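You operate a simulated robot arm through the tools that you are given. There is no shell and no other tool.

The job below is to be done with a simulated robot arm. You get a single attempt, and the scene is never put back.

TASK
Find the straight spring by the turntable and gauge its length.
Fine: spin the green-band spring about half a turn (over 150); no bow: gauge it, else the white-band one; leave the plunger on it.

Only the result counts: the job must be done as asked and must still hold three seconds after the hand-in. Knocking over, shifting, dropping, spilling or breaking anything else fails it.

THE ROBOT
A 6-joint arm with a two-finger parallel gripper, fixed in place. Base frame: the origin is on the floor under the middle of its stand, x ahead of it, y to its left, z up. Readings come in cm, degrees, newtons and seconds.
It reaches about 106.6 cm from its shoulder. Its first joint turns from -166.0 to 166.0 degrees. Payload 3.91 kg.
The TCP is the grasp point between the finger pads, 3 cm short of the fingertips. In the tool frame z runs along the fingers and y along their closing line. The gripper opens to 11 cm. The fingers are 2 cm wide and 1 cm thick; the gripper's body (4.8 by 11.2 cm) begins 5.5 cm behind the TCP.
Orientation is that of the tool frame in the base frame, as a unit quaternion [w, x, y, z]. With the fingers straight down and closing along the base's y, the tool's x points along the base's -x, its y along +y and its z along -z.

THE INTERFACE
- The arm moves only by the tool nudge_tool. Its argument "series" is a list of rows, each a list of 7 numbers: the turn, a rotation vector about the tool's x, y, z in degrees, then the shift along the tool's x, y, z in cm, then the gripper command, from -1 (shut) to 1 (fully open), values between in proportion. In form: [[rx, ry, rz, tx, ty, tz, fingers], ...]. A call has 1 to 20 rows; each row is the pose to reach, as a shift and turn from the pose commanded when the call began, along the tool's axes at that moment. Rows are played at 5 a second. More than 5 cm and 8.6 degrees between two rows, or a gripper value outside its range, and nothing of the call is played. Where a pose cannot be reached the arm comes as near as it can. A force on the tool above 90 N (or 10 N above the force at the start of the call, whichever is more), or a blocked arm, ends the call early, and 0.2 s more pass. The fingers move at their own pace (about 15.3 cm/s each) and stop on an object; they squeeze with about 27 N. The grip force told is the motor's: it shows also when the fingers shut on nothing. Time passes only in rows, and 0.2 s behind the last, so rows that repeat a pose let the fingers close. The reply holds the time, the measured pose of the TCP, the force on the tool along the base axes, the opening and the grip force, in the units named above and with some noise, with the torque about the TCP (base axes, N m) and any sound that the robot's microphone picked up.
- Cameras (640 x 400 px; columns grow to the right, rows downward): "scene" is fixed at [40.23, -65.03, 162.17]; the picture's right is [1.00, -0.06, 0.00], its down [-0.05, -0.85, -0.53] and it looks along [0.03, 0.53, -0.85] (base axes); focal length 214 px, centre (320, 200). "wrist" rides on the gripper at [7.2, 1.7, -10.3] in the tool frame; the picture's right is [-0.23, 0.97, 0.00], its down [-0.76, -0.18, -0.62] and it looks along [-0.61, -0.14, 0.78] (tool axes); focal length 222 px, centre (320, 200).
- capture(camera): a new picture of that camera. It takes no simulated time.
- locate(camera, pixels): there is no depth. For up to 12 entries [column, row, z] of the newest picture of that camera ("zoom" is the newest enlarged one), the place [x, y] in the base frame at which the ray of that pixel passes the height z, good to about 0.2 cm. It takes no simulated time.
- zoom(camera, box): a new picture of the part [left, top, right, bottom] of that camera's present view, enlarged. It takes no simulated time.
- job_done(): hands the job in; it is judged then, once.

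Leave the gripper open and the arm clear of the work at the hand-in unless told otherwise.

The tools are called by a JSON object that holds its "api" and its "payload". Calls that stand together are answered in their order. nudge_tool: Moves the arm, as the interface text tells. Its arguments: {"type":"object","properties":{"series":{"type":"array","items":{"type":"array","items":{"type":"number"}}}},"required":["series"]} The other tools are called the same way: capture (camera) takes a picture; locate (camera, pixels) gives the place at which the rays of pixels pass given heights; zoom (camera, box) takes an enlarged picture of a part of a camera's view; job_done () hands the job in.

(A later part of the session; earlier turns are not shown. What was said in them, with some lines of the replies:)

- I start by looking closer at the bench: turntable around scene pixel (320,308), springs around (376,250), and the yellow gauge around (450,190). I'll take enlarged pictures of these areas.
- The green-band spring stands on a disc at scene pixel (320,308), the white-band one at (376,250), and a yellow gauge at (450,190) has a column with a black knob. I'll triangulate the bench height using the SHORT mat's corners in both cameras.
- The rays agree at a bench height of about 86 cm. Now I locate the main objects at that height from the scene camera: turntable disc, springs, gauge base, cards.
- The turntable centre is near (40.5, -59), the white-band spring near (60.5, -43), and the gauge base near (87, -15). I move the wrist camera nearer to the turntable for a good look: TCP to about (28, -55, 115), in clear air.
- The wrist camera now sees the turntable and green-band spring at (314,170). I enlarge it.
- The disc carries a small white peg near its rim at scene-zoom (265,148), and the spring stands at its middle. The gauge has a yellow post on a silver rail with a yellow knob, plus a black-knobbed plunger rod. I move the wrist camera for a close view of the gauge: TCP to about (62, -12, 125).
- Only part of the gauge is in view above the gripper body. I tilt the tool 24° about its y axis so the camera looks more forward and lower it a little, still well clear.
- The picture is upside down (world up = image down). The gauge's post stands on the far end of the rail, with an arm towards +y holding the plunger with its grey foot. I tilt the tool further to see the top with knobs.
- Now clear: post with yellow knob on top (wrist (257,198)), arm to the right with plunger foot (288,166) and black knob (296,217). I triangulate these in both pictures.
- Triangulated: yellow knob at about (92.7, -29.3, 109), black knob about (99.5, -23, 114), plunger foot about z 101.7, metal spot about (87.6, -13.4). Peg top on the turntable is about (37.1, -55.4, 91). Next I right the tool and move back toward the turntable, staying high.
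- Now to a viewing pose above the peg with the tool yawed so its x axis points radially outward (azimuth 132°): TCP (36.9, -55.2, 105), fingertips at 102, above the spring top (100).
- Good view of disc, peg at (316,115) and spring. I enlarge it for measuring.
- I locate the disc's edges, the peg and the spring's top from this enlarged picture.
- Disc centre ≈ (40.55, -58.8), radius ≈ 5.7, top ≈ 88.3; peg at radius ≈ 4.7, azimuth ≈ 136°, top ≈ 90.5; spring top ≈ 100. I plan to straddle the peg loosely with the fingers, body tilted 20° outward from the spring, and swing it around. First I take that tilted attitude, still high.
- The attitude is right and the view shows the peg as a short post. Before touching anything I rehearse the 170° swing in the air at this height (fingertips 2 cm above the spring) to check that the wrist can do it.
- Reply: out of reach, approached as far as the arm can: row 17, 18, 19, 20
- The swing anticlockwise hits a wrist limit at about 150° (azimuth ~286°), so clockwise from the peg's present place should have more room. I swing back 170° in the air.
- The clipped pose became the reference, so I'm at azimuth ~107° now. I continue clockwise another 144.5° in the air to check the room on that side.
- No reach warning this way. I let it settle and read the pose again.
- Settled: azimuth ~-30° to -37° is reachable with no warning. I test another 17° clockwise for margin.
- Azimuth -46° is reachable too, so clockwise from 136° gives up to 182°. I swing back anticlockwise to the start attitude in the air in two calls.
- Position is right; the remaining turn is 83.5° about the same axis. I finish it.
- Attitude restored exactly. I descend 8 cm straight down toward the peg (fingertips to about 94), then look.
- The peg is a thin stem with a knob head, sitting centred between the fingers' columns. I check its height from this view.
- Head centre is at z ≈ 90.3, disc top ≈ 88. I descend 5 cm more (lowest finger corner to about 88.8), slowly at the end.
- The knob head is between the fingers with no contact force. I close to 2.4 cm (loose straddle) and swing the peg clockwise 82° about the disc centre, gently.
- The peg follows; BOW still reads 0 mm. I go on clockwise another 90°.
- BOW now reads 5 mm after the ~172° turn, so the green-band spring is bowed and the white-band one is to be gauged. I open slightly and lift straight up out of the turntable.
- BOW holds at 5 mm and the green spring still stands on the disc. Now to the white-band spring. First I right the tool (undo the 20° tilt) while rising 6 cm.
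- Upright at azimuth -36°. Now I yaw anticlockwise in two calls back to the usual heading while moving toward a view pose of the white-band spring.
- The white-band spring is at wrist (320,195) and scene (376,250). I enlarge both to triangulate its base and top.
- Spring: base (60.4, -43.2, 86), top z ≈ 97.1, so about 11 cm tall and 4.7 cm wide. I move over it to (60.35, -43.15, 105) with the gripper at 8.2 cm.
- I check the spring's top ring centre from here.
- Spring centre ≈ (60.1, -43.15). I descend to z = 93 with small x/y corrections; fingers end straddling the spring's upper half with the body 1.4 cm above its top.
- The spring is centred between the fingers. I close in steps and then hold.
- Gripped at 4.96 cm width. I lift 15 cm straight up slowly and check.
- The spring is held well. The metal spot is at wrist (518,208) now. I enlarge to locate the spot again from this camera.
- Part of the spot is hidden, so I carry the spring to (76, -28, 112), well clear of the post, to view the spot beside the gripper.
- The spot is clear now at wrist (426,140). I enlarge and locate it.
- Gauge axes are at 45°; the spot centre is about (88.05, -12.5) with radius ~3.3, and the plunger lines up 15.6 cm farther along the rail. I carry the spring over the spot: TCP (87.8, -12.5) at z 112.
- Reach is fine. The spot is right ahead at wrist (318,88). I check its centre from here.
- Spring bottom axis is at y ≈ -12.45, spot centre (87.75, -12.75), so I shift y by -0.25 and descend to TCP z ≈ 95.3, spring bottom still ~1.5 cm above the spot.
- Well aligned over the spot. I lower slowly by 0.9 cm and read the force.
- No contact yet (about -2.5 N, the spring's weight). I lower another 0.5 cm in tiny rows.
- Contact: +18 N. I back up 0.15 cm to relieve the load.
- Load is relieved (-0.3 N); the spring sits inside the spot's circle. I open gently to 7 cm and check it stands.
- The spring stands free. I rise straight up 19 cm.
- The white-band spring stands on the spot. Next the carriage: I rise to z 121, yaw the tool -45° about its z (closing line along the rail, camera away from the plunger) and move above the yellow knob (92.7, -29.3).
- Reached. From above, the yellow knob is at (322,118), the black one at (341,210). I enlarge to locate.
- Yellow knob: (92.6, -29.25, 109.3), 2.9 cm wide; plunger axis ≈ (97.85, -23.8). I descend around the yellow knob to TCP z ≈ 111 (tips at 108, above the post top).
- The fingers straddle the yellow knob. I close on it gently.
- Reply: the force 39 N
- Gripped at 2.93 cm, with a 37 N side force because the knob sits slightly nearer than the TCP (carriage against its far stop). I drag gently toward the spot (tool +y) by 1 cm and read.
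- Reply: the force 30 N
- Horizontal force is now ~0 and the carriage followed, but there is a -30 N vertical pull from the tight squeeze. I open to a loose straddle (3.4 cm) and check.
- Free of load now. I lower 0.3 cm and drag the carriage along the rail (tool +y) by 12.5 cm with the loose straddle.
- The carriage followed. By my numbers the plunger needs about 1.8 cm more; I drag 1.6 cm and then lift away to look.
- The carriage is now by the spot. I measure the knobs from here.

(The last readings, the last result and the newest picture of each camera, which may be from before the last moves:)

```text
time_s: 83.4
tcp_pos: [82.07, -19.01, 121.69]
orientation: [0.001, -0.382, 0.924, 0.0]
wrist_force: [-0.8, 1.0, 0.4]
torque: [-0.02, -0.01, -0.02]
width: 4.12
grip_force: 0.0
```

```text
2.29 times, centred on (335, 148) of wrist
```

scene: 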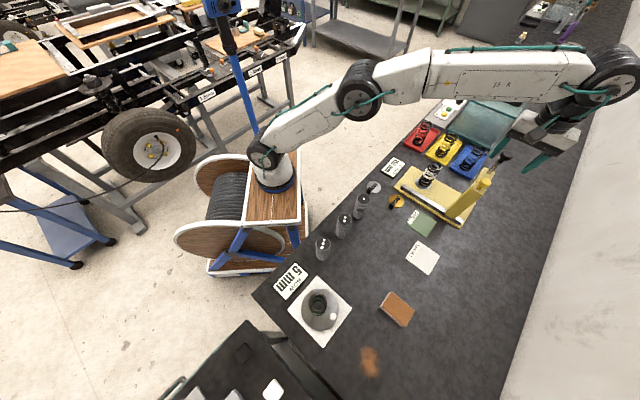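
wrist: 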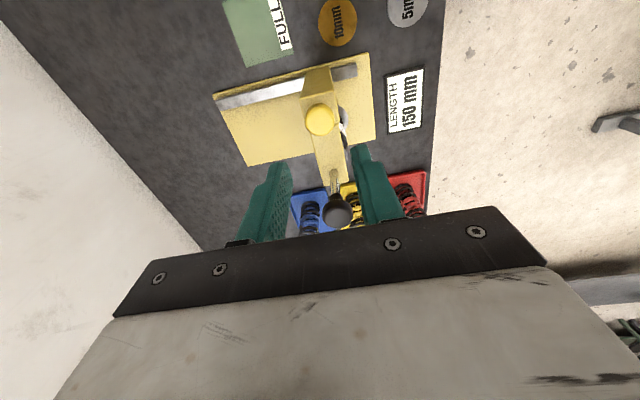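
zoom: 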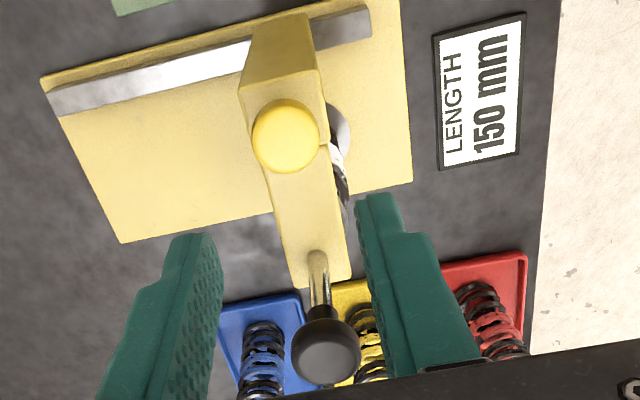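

{"api": "locate", "payload": {"camera": "zoom", "pixels": [[286, 137, 109.3], [319, 258, 107], [326, 346, 114.5], [326, 346, 115.3], [326, 346, 116]]}}

{"api": "zoom", "payload": {"camera": "scene", "box": [430, 120, 490, 175]}}

```text
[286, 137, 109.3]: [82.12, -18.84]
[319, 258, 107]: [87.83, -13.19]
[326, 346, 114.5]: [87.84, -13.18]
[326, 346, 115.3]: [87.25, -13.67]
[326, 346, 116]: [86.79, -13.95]
```

```text
7.27 times, centred on (460, 148) of scene
```

zoom: 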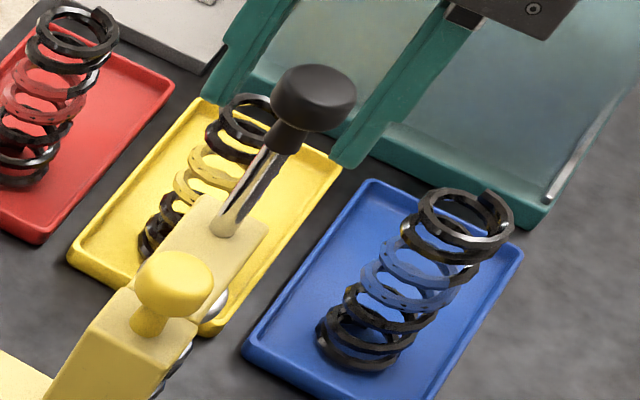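

The rod now stands at ≈ (87.8, -13.2), right over the spring axis (≈ 87.9, -13.0). I check the black knob's height with the scene camera.

{"api": "locate", "payload": {"camera": "scene", "pixels": [[459.2, 134, 114], [459.2, 134, 115], [459.2, 134, 116], [459.2, 134, 117], [447.7, 151.5, 107], [439.6, 160.2, 109.3]]}}

```text
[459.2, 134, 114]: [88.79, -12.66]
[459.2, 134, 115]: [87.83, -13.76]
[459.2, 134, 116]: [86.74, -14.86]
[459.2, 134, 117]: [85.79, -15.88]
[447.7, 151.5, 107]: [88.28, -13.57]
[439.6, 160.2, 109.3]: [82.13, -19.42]
```

Knob centre is at z ≈ 114.8. Before pressing I want a side view of foot versus spring, so I back off toward the robot, yaw back and tilt the camera forward.

{"api": "nudge_tool", "payload": {"series": [[0, 0, 7.5, 1.65, 3.06, 0, -0.25], [0, 0, 15, 3.3, 6.13, 0.5, -0.25], [0, 0, 22.5, 4.95, 9.19, 1, -0.25], [0, 0, 30, 6.6, 12.25, 2, -0.25], [0, 0, 37.5, 8.25, 15.3, 2.5, -0.25], [0, 0, 45, 9.9, 18.38, 3, -0.25], [0, 0, 45, 9.9, 18.38, 3, -0.25]]}}

{"api": "nudge_tool", "payload": {"series": [[0, -8, 0, 0, 0, 1, 0.3], [0, -16, 0, 0, 0, 2, 0.3], [0, -24, 0, 0, 0, 3, 0.3], [0, -32, 0, 0, 0, 4, 0.3], [0, -40, 0, 0, 0, 5, 0.3], [0, -46, 0, 0, 0, 6, 0.3], [0, -46, 0, 0, 0, 6, 0.3]]}}

{"api": "capture", "payload": {"camera": "wrist"}}

```text
time_s: 85.0
tcp_pos: [61.93, -12.98, 118.71]
orientation: [0.001, 0.0, 1.0, 0.0]
wrist_force: [0.3, -0.5, 0.1]
torque: [0.01, 0.02, 0.01]
width: 4.1
grip_force: 0.0
```

```text
time_s: 86.6
tcp_pos: [61.92, -12.97, 112.68]
orientation: [0.393, 0.0, 0.92, 0.0]
wrist_force: [-0.1, 0.3, -0.2]
torque: [0.02, 0.0, -0.02]
width: 7.14
grip_force: 0.1
```

```text
taken
```

wrist: 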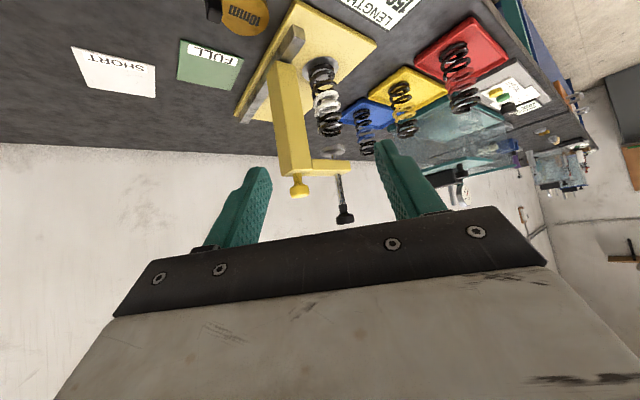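

{"api": "zoom", "payload": {"camera": "wrist", "box": [270, 40, 390, 235]}}

```text
2.05 times, centred on (330, 138) of wrist
```

zoom: 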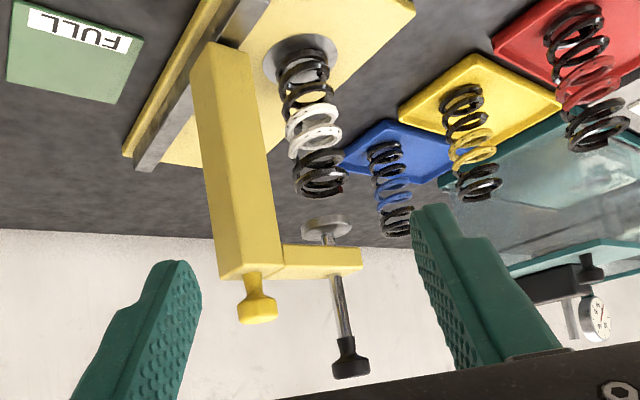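

From the side, the foot (326,227) lies exactly on the spring's axis line (303,60)–(320,180). Alignment is good. Now I right the tool, rise and close the fingers to use them as a pusher.

{"api": "nudge_tool", "payload": {"series": [[0, 7.67, 0, -1.44, 0, -1.39, 0.3], [0, 15.33, 0, -2.88, 0, -2.78, 0], [0, 23, 0, -4.32, 0, -4.17, -0.5], [0, 30.67, 0, -5.75, 0, -5.56, -1], [0, 38.33, 0, -7.19, 0, -6.95, -1], [0, 46, 0, -8.63, 0, -8.34, -1], [0, 46, 0, -8.63, 0, -8.34, -1]]}}

```text
time_s: 88.2
tcp_pos: [62.0, -12.88, 124.84]
orientation: [0.0, 0.001, 1.0, 0.0]
wrist_force: [-0.1, -0.4, 0.3]
torque: [-0.02, 0.02, 0.03]
width: 0.02
grip_force: 27.6
```

Fingers are closed and the tool upright. I move above the black knob at (87.85, -13.35), tips at z 120, about 3.5 cm above the knob.

{"api": "nudge_tool", "payload": {"series": [[0, 0, 0, -3, -0.05, 0, -1], [0, 0, 0, -7, -0.1, 0.5, -1], [0, 0, 0, -11.5, -0.2, 1, -1], [0, 0, 0, -16, -0.3, 1.5, -1], [0, 0, 0, -20.5, -0.4, 1.8, -1], [0, 0, 0, -24, -0.45, 1.8, -1], [0, 0, 0, -25.85, -0.47, 1.8, -1], [0, 0, 0, -25.85, -0.47, 1.8, -1], [0, 0, 0, -25.85, -0.47, 1.8, -1]]}}

{"api": "capture", "payload": {"camera": "wrist"}}

{"api": "zoom", "payload": {"camera": "scene", "box": [420, 90, 500, 190]}}

```text
time_s: 90.2
tcp_pos: [87.69, -13.24, 123.22]
orientation: [0.001, 0.0, 1.0, 0.0]
wrist_force: [0.3, 1.0, -0.7]
torque: [0.02, 0.03, -0.03]
width: 0.0
grip_force: 27.1
```

```text
taken
```

wrist: 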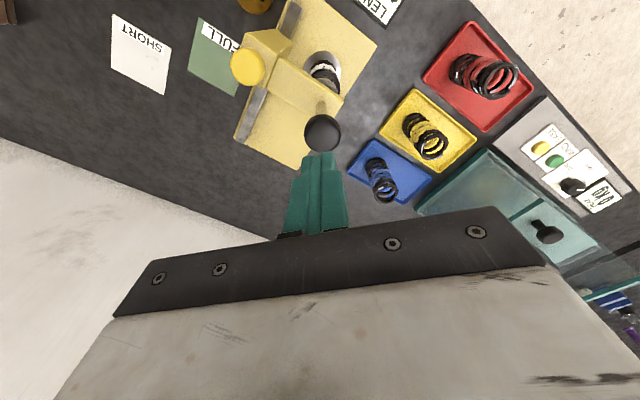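

```text
4.00 times, centred on (460, 140) of scene
```

zoom: 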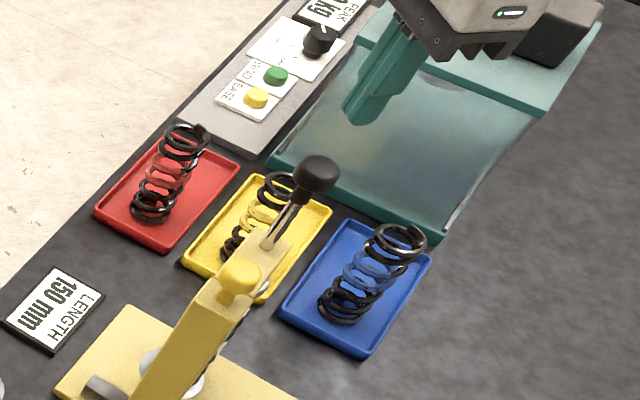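

I check the black knob's position from directly above.

{"api": "zoom", "payload": {"camera": "wrist", "box": [230, 40, 390, 200]}}

{"api": "locate", "payload": {"camera": "wrist", "pixels": [[322, 133, 114], [322, 133, 115], [322, 133, 116], [304, 133, 115], [340, 133, 115]]}}

```text
2.50 times, centred on (310, 120) of wrist
```

zoom: 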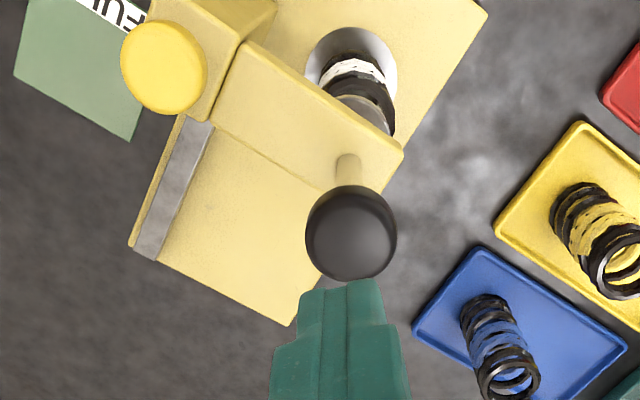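

```text
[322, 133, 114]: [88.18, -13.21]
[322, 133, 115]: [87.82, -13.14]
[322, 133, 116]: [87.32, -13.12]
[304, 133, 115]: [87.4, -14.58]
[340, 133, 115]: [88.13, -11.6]
```

Knob centre (87.85, -13.15), TCP right above. I descend 3.2 cm (tips to ~117), then feel for contact.

{"api": "nudge_tool", "payload": {"series": [[0, 0, 0, -0.15, 0.05, 1, -1], [0, 0, 0, -0.15, 0.05, 2, -1], [0, 0, 0, -0.15, 0.05, 2.8, -1], [0, 0, 0, -0.15, 0.05, 3.2, -1], [0, 0, 0, -0.15, 0.05, 3.2, -1]]}}

{"api": "capture", "payload": {"camera": "wrist"}}

{"api": "zoom", "payload": {"camera": "scene", "box": [420, 90, 500, 190]}}

```text
time_s: 91.4
tcp_pos: [88.01, -13.37, 119.84]
orientation: [0.001, -0.001, 1.0, 0.0]
wrist_force: [0.0, 0.3, -0.3]
torque: [0.0, -0.04, -0.03]
width: 0.02
grip_force: 27.2
```

```text
taken
```

wrist: 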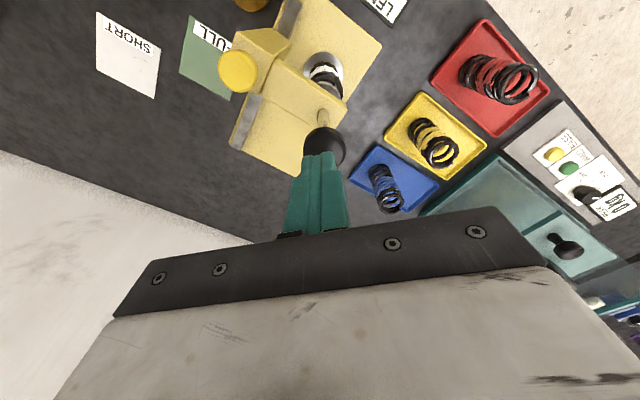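

```text
4.00 times, centred on (460, 140) of scene
```

zoom: 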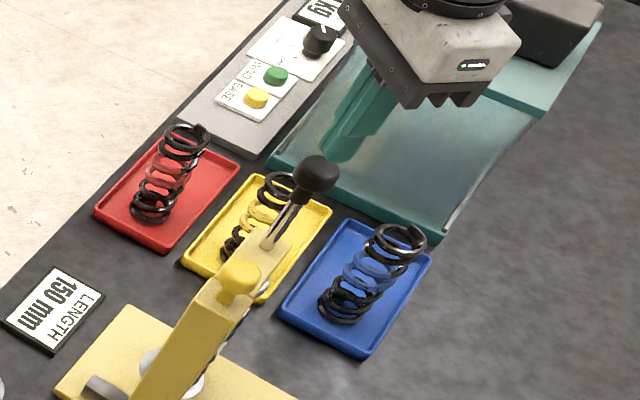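

No contact yet. I go down another 0.8 cm in small rows.

{"api": "nudge_tool", "payload": {"series": [[0, 0, 0, 0, 0, 0.2, -1], [0, 0, 0, 0, 0, 0.4, -1], [0, 0, 0, 0, 0, 0.6, -1], [0, 0, 0, 0, 0, 0.8, -1], [0, 0, 0, 0, 0, 0.8, -1]]}}

{"api": "zoom", "payload": {"camera": "scene", "box": [375, 110, 475, 210]}}

```text
time_s: 92.6
tcp_pos: [87.78, -13.32, 119.01]
orientation: [0.001, -0.001, 1.0, 0.0]
wrist_force: [0.4, 0.4, 0.4]
torque: [0.02, -0.01, -0.03]
width: 0.0
grip_force: 27.1
```

```text
4.00 times, centred on (425, 160) of scene
```

zoom: 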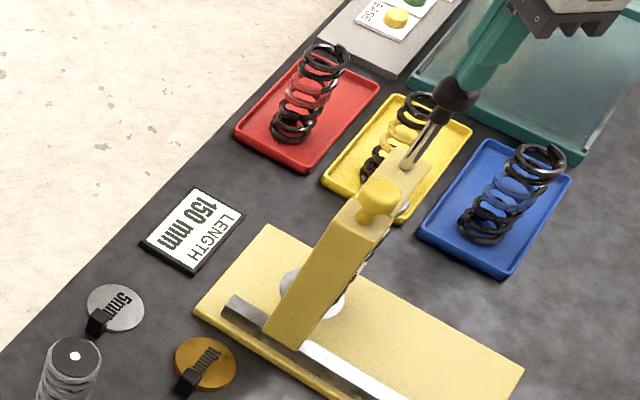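

Tips are almost on the knob. I continue 0.6 cm.

{"api": "nudge_tool", "payload": {"series": [[0, 0, 0, 0, 0, 0.15, -1], [0, 0, 0, 0, 0, 0.3, -1], [0, 0, 0, 0, 0, 0.45, -1], [0, 0, 0, 0, 0, 0.6, -1], [0, 0, 0, 0, 0, 0.6, -1]]}}

{"api": "zoom", "payload": {"camera": "scene", "box": [375, 110, 475, 210]}}

```text
time_s: 93.8
tcp_pos: [87.84, -13.25, 118.42]
orientation: [0.001, 0.0, 1.0, 0.001]
wrist_force: [-0.2, 0.1, 0.5]
torque: [-0.05, 0.0, 0.02]
width: 0.01
grip_force: 27.0
```

```text
4.00 times, centred on (425, 160) of scene
```

zoom: 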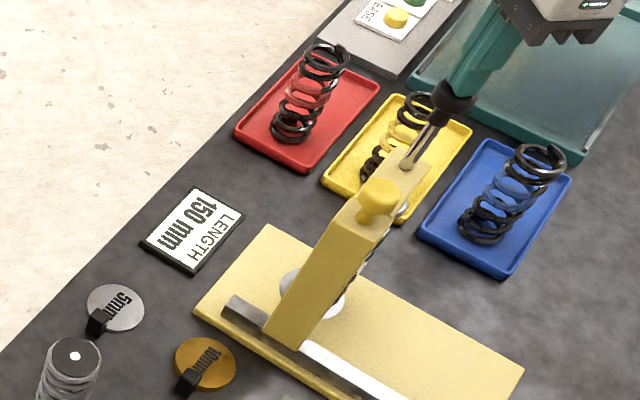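

Still 150 mm and no force. I look with the wrist camera.

{"api": "zoom", "payload": {"camera": "wrist", "box": [250, 80, 390, 240]}}

{"api": "zoom", "payload": {"camera": "scene", "box": [420, 115, 460, 155]}}

```text
2.50 times, centred on (320, 160) of wrist
```

zoom: 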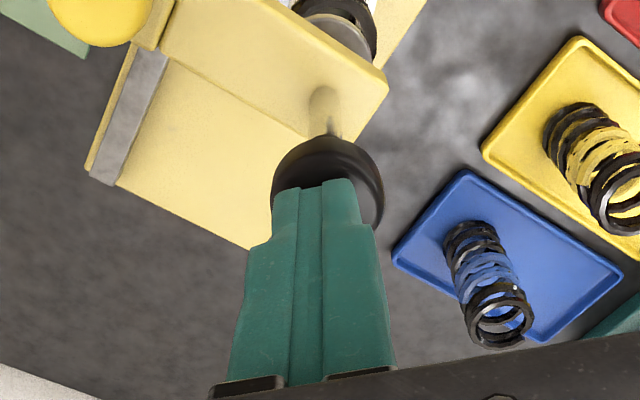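

```text
10.00 times, centred on (440, 135) of scene
```

zoom: 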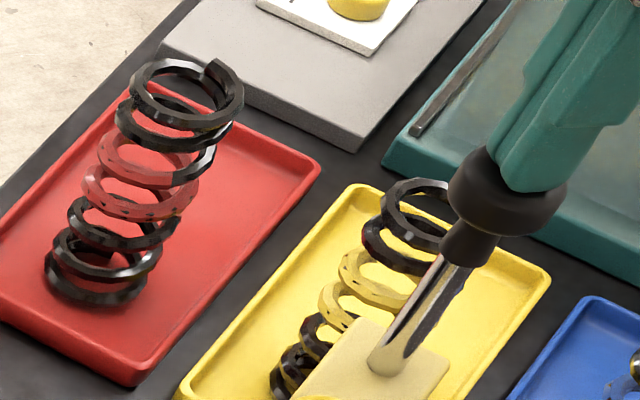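

The tips are just about on the knob's crown. I keep lowering in small rows, 0.6 cm.

{"api": "nudge_tool", "payload": {"series": [[0, 0, 0, 0, 0, 0.15, -1], [0, 0, 0, 0, 0, 0.3, -1], [0, 0, 0, 0, 0, 0.45, -1], [0, 0, 0, 0, 0, 0.6, -1], [0, 0, 0, 0, 0, 0.6, -1]]}}

{"api": "zoom", "payload": {"camera": "scene", "box": [375, 110, 475, 210]}}

```text
time_s: 95.0
tcp_pos: [87.75, -13.35, 117.84]
orientation: [0.001, 0.0, 1.0, 0.0]
wrist_force: [0.3, -0.9, 0.5]
torque: [0.02, -0.03, -0.01]
width: 0.02
grip_force: 27.0
```

```text
4.00 times, centred on (425, 160) of scene
```

zoom: 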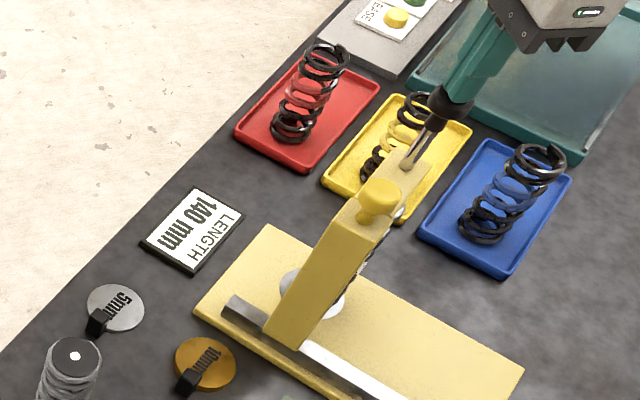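

LENGTH now reads 140 mm with almost no force: the plunger slides down freely under the push. I lower another 1.5 cm slowly.

{"api": "nudge_tool", "payload": {"series": [[0, 0, 0, 0, 0, 0.2, -1], [0, 0, 0, 0, 0, 0.4, -1], [0, 0, 0, 0, 0, 0.6, -1], [0, 0, 0, 0, 0, 0.8, -1], [0, 0, 0, 0, 0, 1.0, -1], [0, 0, 0, 0, 0, 1.2, -1], [0, 0, 0, 0, 0, 1.4, -1], [0, 0, 0, 0, 0, 1.5, -1], [0, 0, 0, 0, 0, 1.5, -1]]}}

{"api": "zoom", "payload": {"camera": "scene", "box": [375, 110, 475, 210]}}

```text
time_s: 97.0
tcp_pos: [87.99, -13.36, 116.15]
orientation: [0.001, 0.0, 1.0, 0.0]
wrist_force: [0.4, -0.2, -0.3]
torque: [-0.04, 0.01, -0.02]
width: 0.01
grip_force: 26.7
```

```text
4.00 times, centred on (425, 160) of scene
```

zoom: 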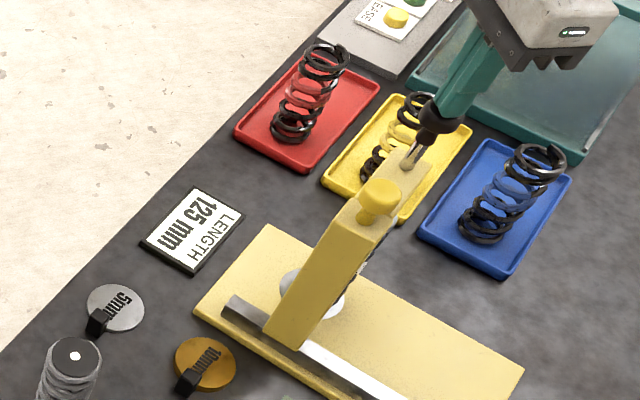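

125 mm (display seems to step by 5). I proceed in 1 mm rows, 0.5 cm, watching the force.

{"api": "nudge_tool", "payload": {"series": [[0, 0, 0, 0, 0, 0.1, -1], [0, 0, 0, 0, 0, 0.2, -1], [0, 0, 0, 0, 0, 0.3, -1], [0, 0, 0, 0, 0, 0.4, -1], [0, 0, 0, 0, 0, 0.5, -1], [0, 0, 0, 0, 0, 0.5, -1]]}}

{"api": "zoom", "payload": {"camera": "scene", "box": [375, 130, 455, 210]}}

{"api": "zoom", "payload": {"camera": "wrist", "box": [250, 40, 390, 200]}}

```text
time_s: 98.4
tcp_pos: [87.79, -13.39, 115.75]
orientation: [0.001, 0.0, 1.0, 0.0]
wrist_force: [-1.7, -0.2, 0.5]
torque: [0.01, 0.0, -0.01]
width: 0.0
grip_force: 27.1
```

```text
5.00 times, centred on (415, 170) of scene
```

zoom: 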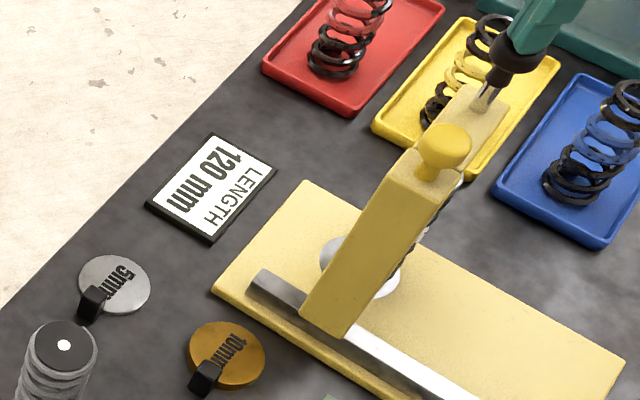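

```text
2.50 times, centred on (320, 120) of wrist
```

zoom: 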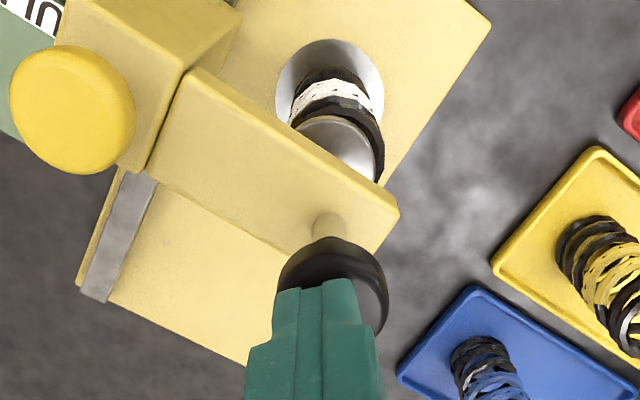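

120 mm; the foot is close above the spring's top ring. Another 0.3 cm in 0.5 mm rows.

{"api": "nudge_tool", "payload": {"series": [[0, 0, 0, 0, 0, 0.05, -1], [0, 0, 0, 0, 0, 0.1, -1], [0, 0, 0, 0, 0, 0.15, -1], [0, 0, 0, 0, 0, 0.2, -1], [0, 0, 0, 0, 0, 0.25, -1], [0, 0, 0, 0, 0, 0.3, -1], [0, 0, 0, 0, 0, 0.3, -1]]}}

{"api": "zoom", "payload": {"camera": "scene", "box": [375, 130, 455, 210]}}

{"api": "zoom", "payload": {"camera": "wrist", "box": [290, 50, 370, 120]}}

```text
time_s: 100.0
tcp_pos: [87.83, -13.37, 115.54]
orientation: [0.001, -0.001, 1.0, 0.0]
wrist_force: [-0.4, -3.2, 12.6]
torque: [-0.09, 0.13, 0.06]
width: 0.0
grip_force: 26.9
```

```text
5.00 times, centred on (415, 170) of scene
```

zoom: 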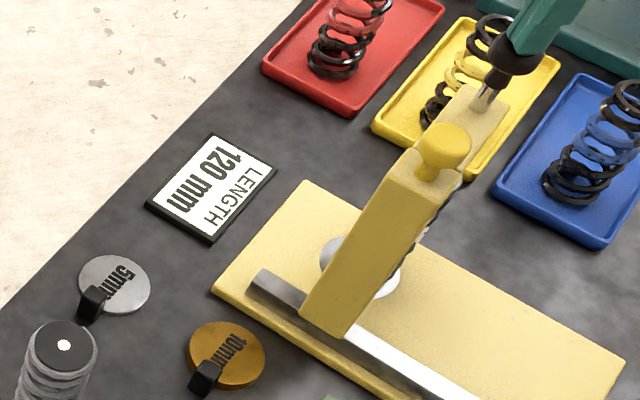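

```text
5.71 times, centred on (330, 85) of wrist
```

zoom: 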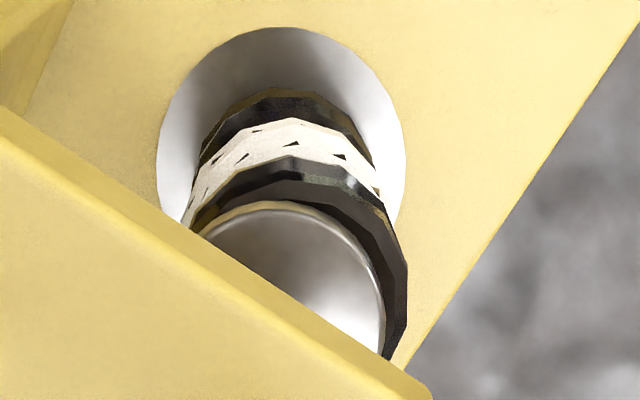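

Contact: +12.6 N, LENGTH reads 120 mm and the foot rests on the spring's top ring. I back off upward slowly and check that the plunger stays on it.

{"api": "nudge_tool", "payload": {"series": [[0, 0, 0, 0, 0, -0.1, -1], [0, 0, 0, 0, 0, -0.2, -1], [0, 0, 0, 0, 0, -0.4, -1], [0, 0, 0, 0, 0, -0.7, -1], [0, 0, 0, 0, 0, -1.2, -1], [0, 0, 0, 0, 0, -2, -1], [0, 0, 0, 0, 0, -3, -1], [0, 0, 0, 0, 0, -3, -1]]}}

{"api": "zoom", "payload": {"camera": "scene", "box": [375, 120, 475, 210]}}

{"api": "zoom", "payload": {"camera": "wrist", "box": [250, 40, 390, 200]}}

```text
time_s: 101.8
tcp_pos: [87.94, -13.25, 118.54]
orientation: [0.002, 0.0, 1.0, 0.0]
wrist_force: [-0.5, 0.3, -0.2]
torque: [0.0, 0.02, 0.02]
width: 0.0
grip_force: 26.8
```

```text
4.44 times, centred on (425, 165) of scene
```

zoom: 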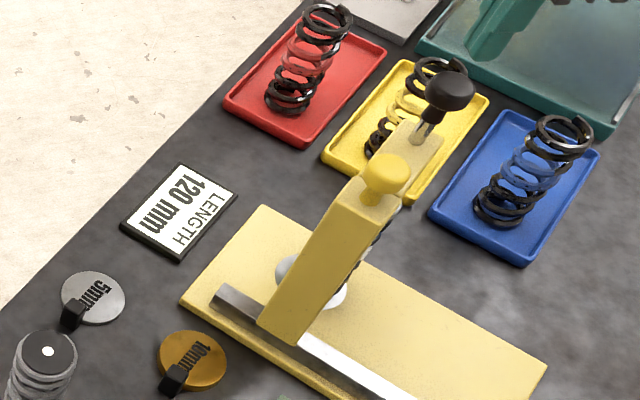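

```text
2.50 times, centred on (320, 120) of wrist
```

zoom: 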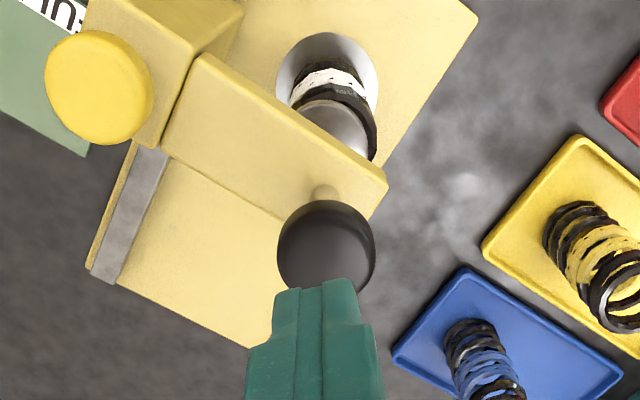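

The plunger stays down, LENGTH 120 mm. I rise clear, open the gripper, back off toward the robot and check from the side.

{"api": "nudge_tool", "payload": {"series": [[0, 0, 0, 0, 0, -2, -1], [0, 0, 0, 0, 0, -5, -1], [0, 0, 0, 2, 0, -6.5, -1], [0, 0, 0, 6, 0, -6.5, -0.5], [0, 0, 0, 10.5, 0, -6.5, 0], [0, 0, 0, 15, 0, -6.5, 0.5], [0, 0, 0, 19.5, 0, -6.5, 1], [0, 0, 0, 24, 0, -6.5, 1], [0, 0, 0, 26, 0, -6.5, 1], [0, 0, 0, 26, 0, -6.5, 1]]}}

{"api": "nudge_tool", "payload": {"series": [[0, -8, 0, 0, 0, 2, 1], [0, -16, 0, 0, 0, 4, 1], [0, -24, 0, 0, 0, 6, 1], [0, -32, 0, 0, 0, 8, 1], [0, -40, 0, 0, 0, 10, 1], [0, -46, 0, 0, 0, 12, 1], [0, -46, 0, 0, 0, 12, 1]]}}

{"api": "capture", "payload": {"camera": "wrist"}}

{"api": "zoom", "payload": {"camera": "wrist", "box": [270, 40, 390, 235]}}

{"api": "capture", "payload": {"camera": "scene"}}

```text
time_s: 104.0
tcp_pos: [61.81, -13.45, 124.98]
orientation: [0.001, 0.0, 1.0, 0.0]
wrist_force: [0.1, 0.4, 0.1]
torque: [0.02, -0.01, -0.02]
width: 11.0
grip_force: 0.0
```

```text
time_s: 105.6
tcp_pos: [61.92, -13.42, 113.0]
orientation: [0.393, 0.001, 0.92, 0.0]
wrist_force: [-0.1, -1.2, -0.3]
torque: [-0.04, 0.01, -0.01]
width: 11.01
grip_force: 0.1
```

```text
taken
```

wrist: 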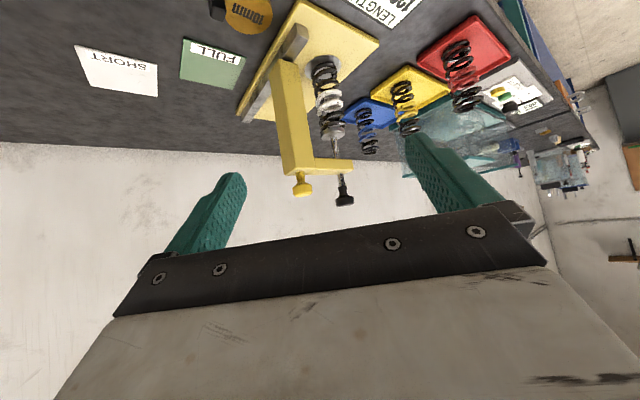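

```text
2.05 times, centred on (330, 138) of wrist
```

zoom: 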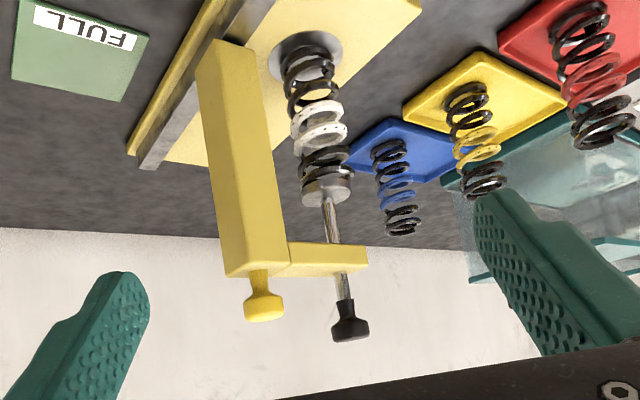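

```text
taken
```

scene: 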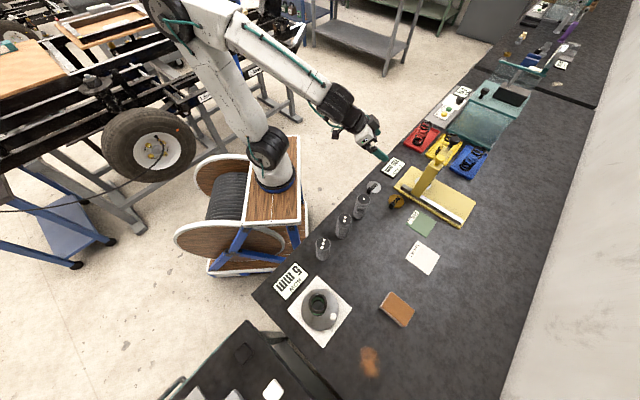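

The foot sits on the white-band spring's top. I take closer looks at the contact, the two displays and the other objects.

{"api": "zoom", "payload": {"camera": "wrist", "box": [300, 100, 360, 160]}}

{"api": "zoom", "payload": {"camera": "scene", "box": [365, 120, 485, 220]}}

{"api": "zoom", "payload": {"camera": "scene", "box": [260, 220, 420, 340]}}

```text
6.67 times, centred on (330, 130) of wrist
```

zoom: 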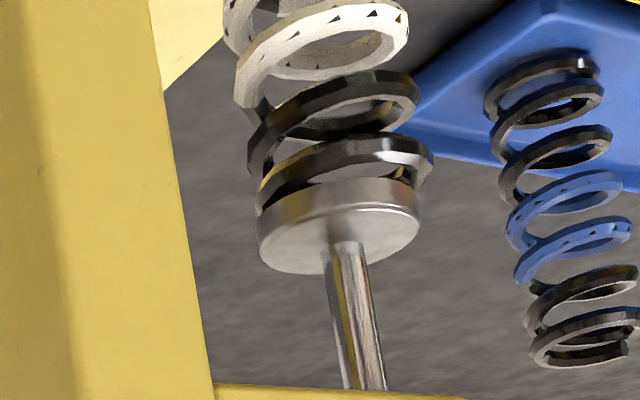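

```text
4.00 times, centred on (425, 170) of scene
```

zoom: 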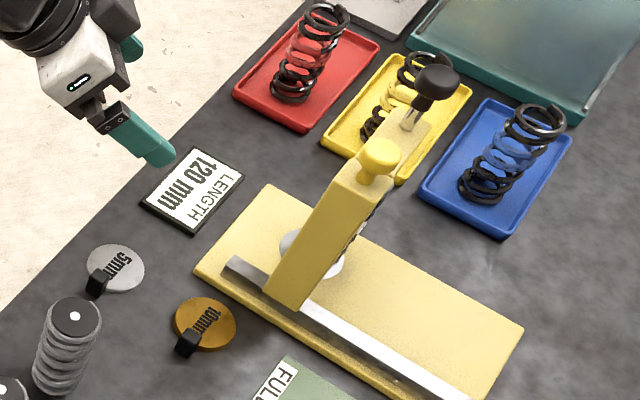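

```text
3.33 times, centred on (340, 280) of scene
```

zoom: 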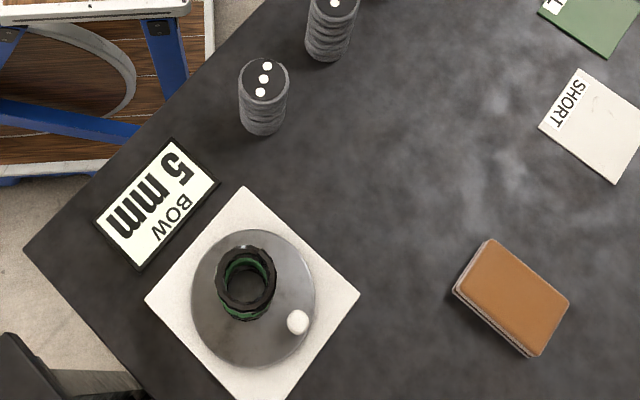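

The foot rests squarely on the spring (LENGTH 120 mm), the green spring is still upright on the turned disc (BOW 5 mm), and nothing else has moved. I right the tool and retreat with the gripper open before handing in.

{"api": "nudge_tool", "payload": {"series": [[0, 7.67, 0, -1.44, 0, -2.2, 1], [0, 15.33, 0, -2.88, 0, -4.4, 1], [0, 23, 0, -4.32, 0, -6.6, 1], [0, 30.67, 0, -5.75, 0, -8.8, 1], [0, 38.33, 0, -7.19, 0, -11, 1], [0, 46, 0, -8.63, 0, -13.2, 1], [0, 46, 0, -8.63, 0, -16, 1], [0, 46, 0, -8.63, 0, -16, 1], [0, 46, 0, -8.63, 0, -16, 1]]}}

{"api": "capture", "payload": {"camera": "scene"}}

{"api": "zoom", "payload": {"camera": "scene", "box": [365, 120, 485, 220]}}

```text
time_s: 107.6
tcp_pos: [56.41, -13.26, 130.18]
orientation: [0.001, 0.0, 1.0, 0.0]
wrist_force: [0.2, -0.7, -0.3]
torque: [0.0, 0.02, 0.0]
width: 11.02
grip_force: 0.0
```

```text
taken
```

scene: 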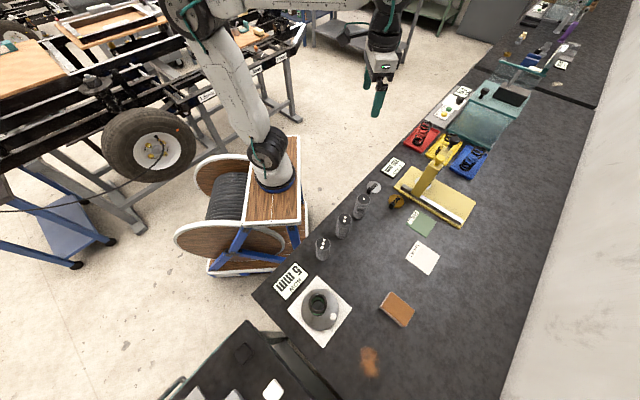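

```text
4.00 times, centred on (425, 170) of scene
```

zoom: 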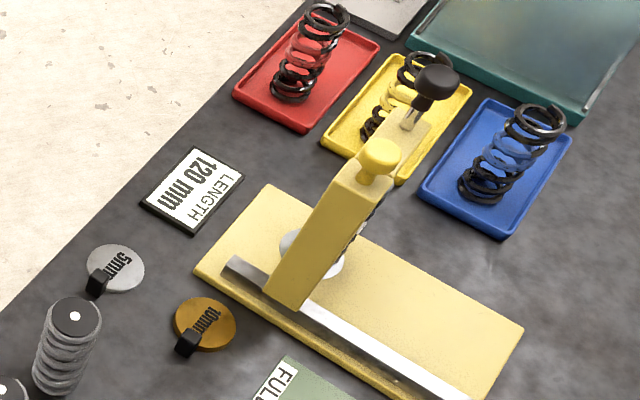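

The gripper is open and the arm is clear. LENGTH holds at 120 mm with the plunger resting on the white-band spring, and everything else is in place. I hand the job in.

{"api": "job_done", "payload": {}}

```text
The job is handed in.
```

The white-band spring is on the gauge with the plunger resting on its top, and LENGTH reads 120 mm. The job is handed in; the reply gave no verdict.

- **Turntable test:** I turned the disc with the green-band spring about 172°. BOW went from 0 to 5 mm, so that spring is bowed and I gauged the white-band one as you asked. I didn't spin the white-band spring.
- **Gauging:** I set the white-band spring on the metal spot and slid the plunger carriage over it. I then pushed the plunger down until it touched the spring, at about 13 N. It stayed in contact after I let go. The LENGTH display appears to step by 5 mm, so the true length may be a few millimetres off 120.
- **End state:** The green-band spring is still upright on the disc. From the last pictures, nothing else was moved or knocked over. The gripper is open and the arm is clear of the bench.
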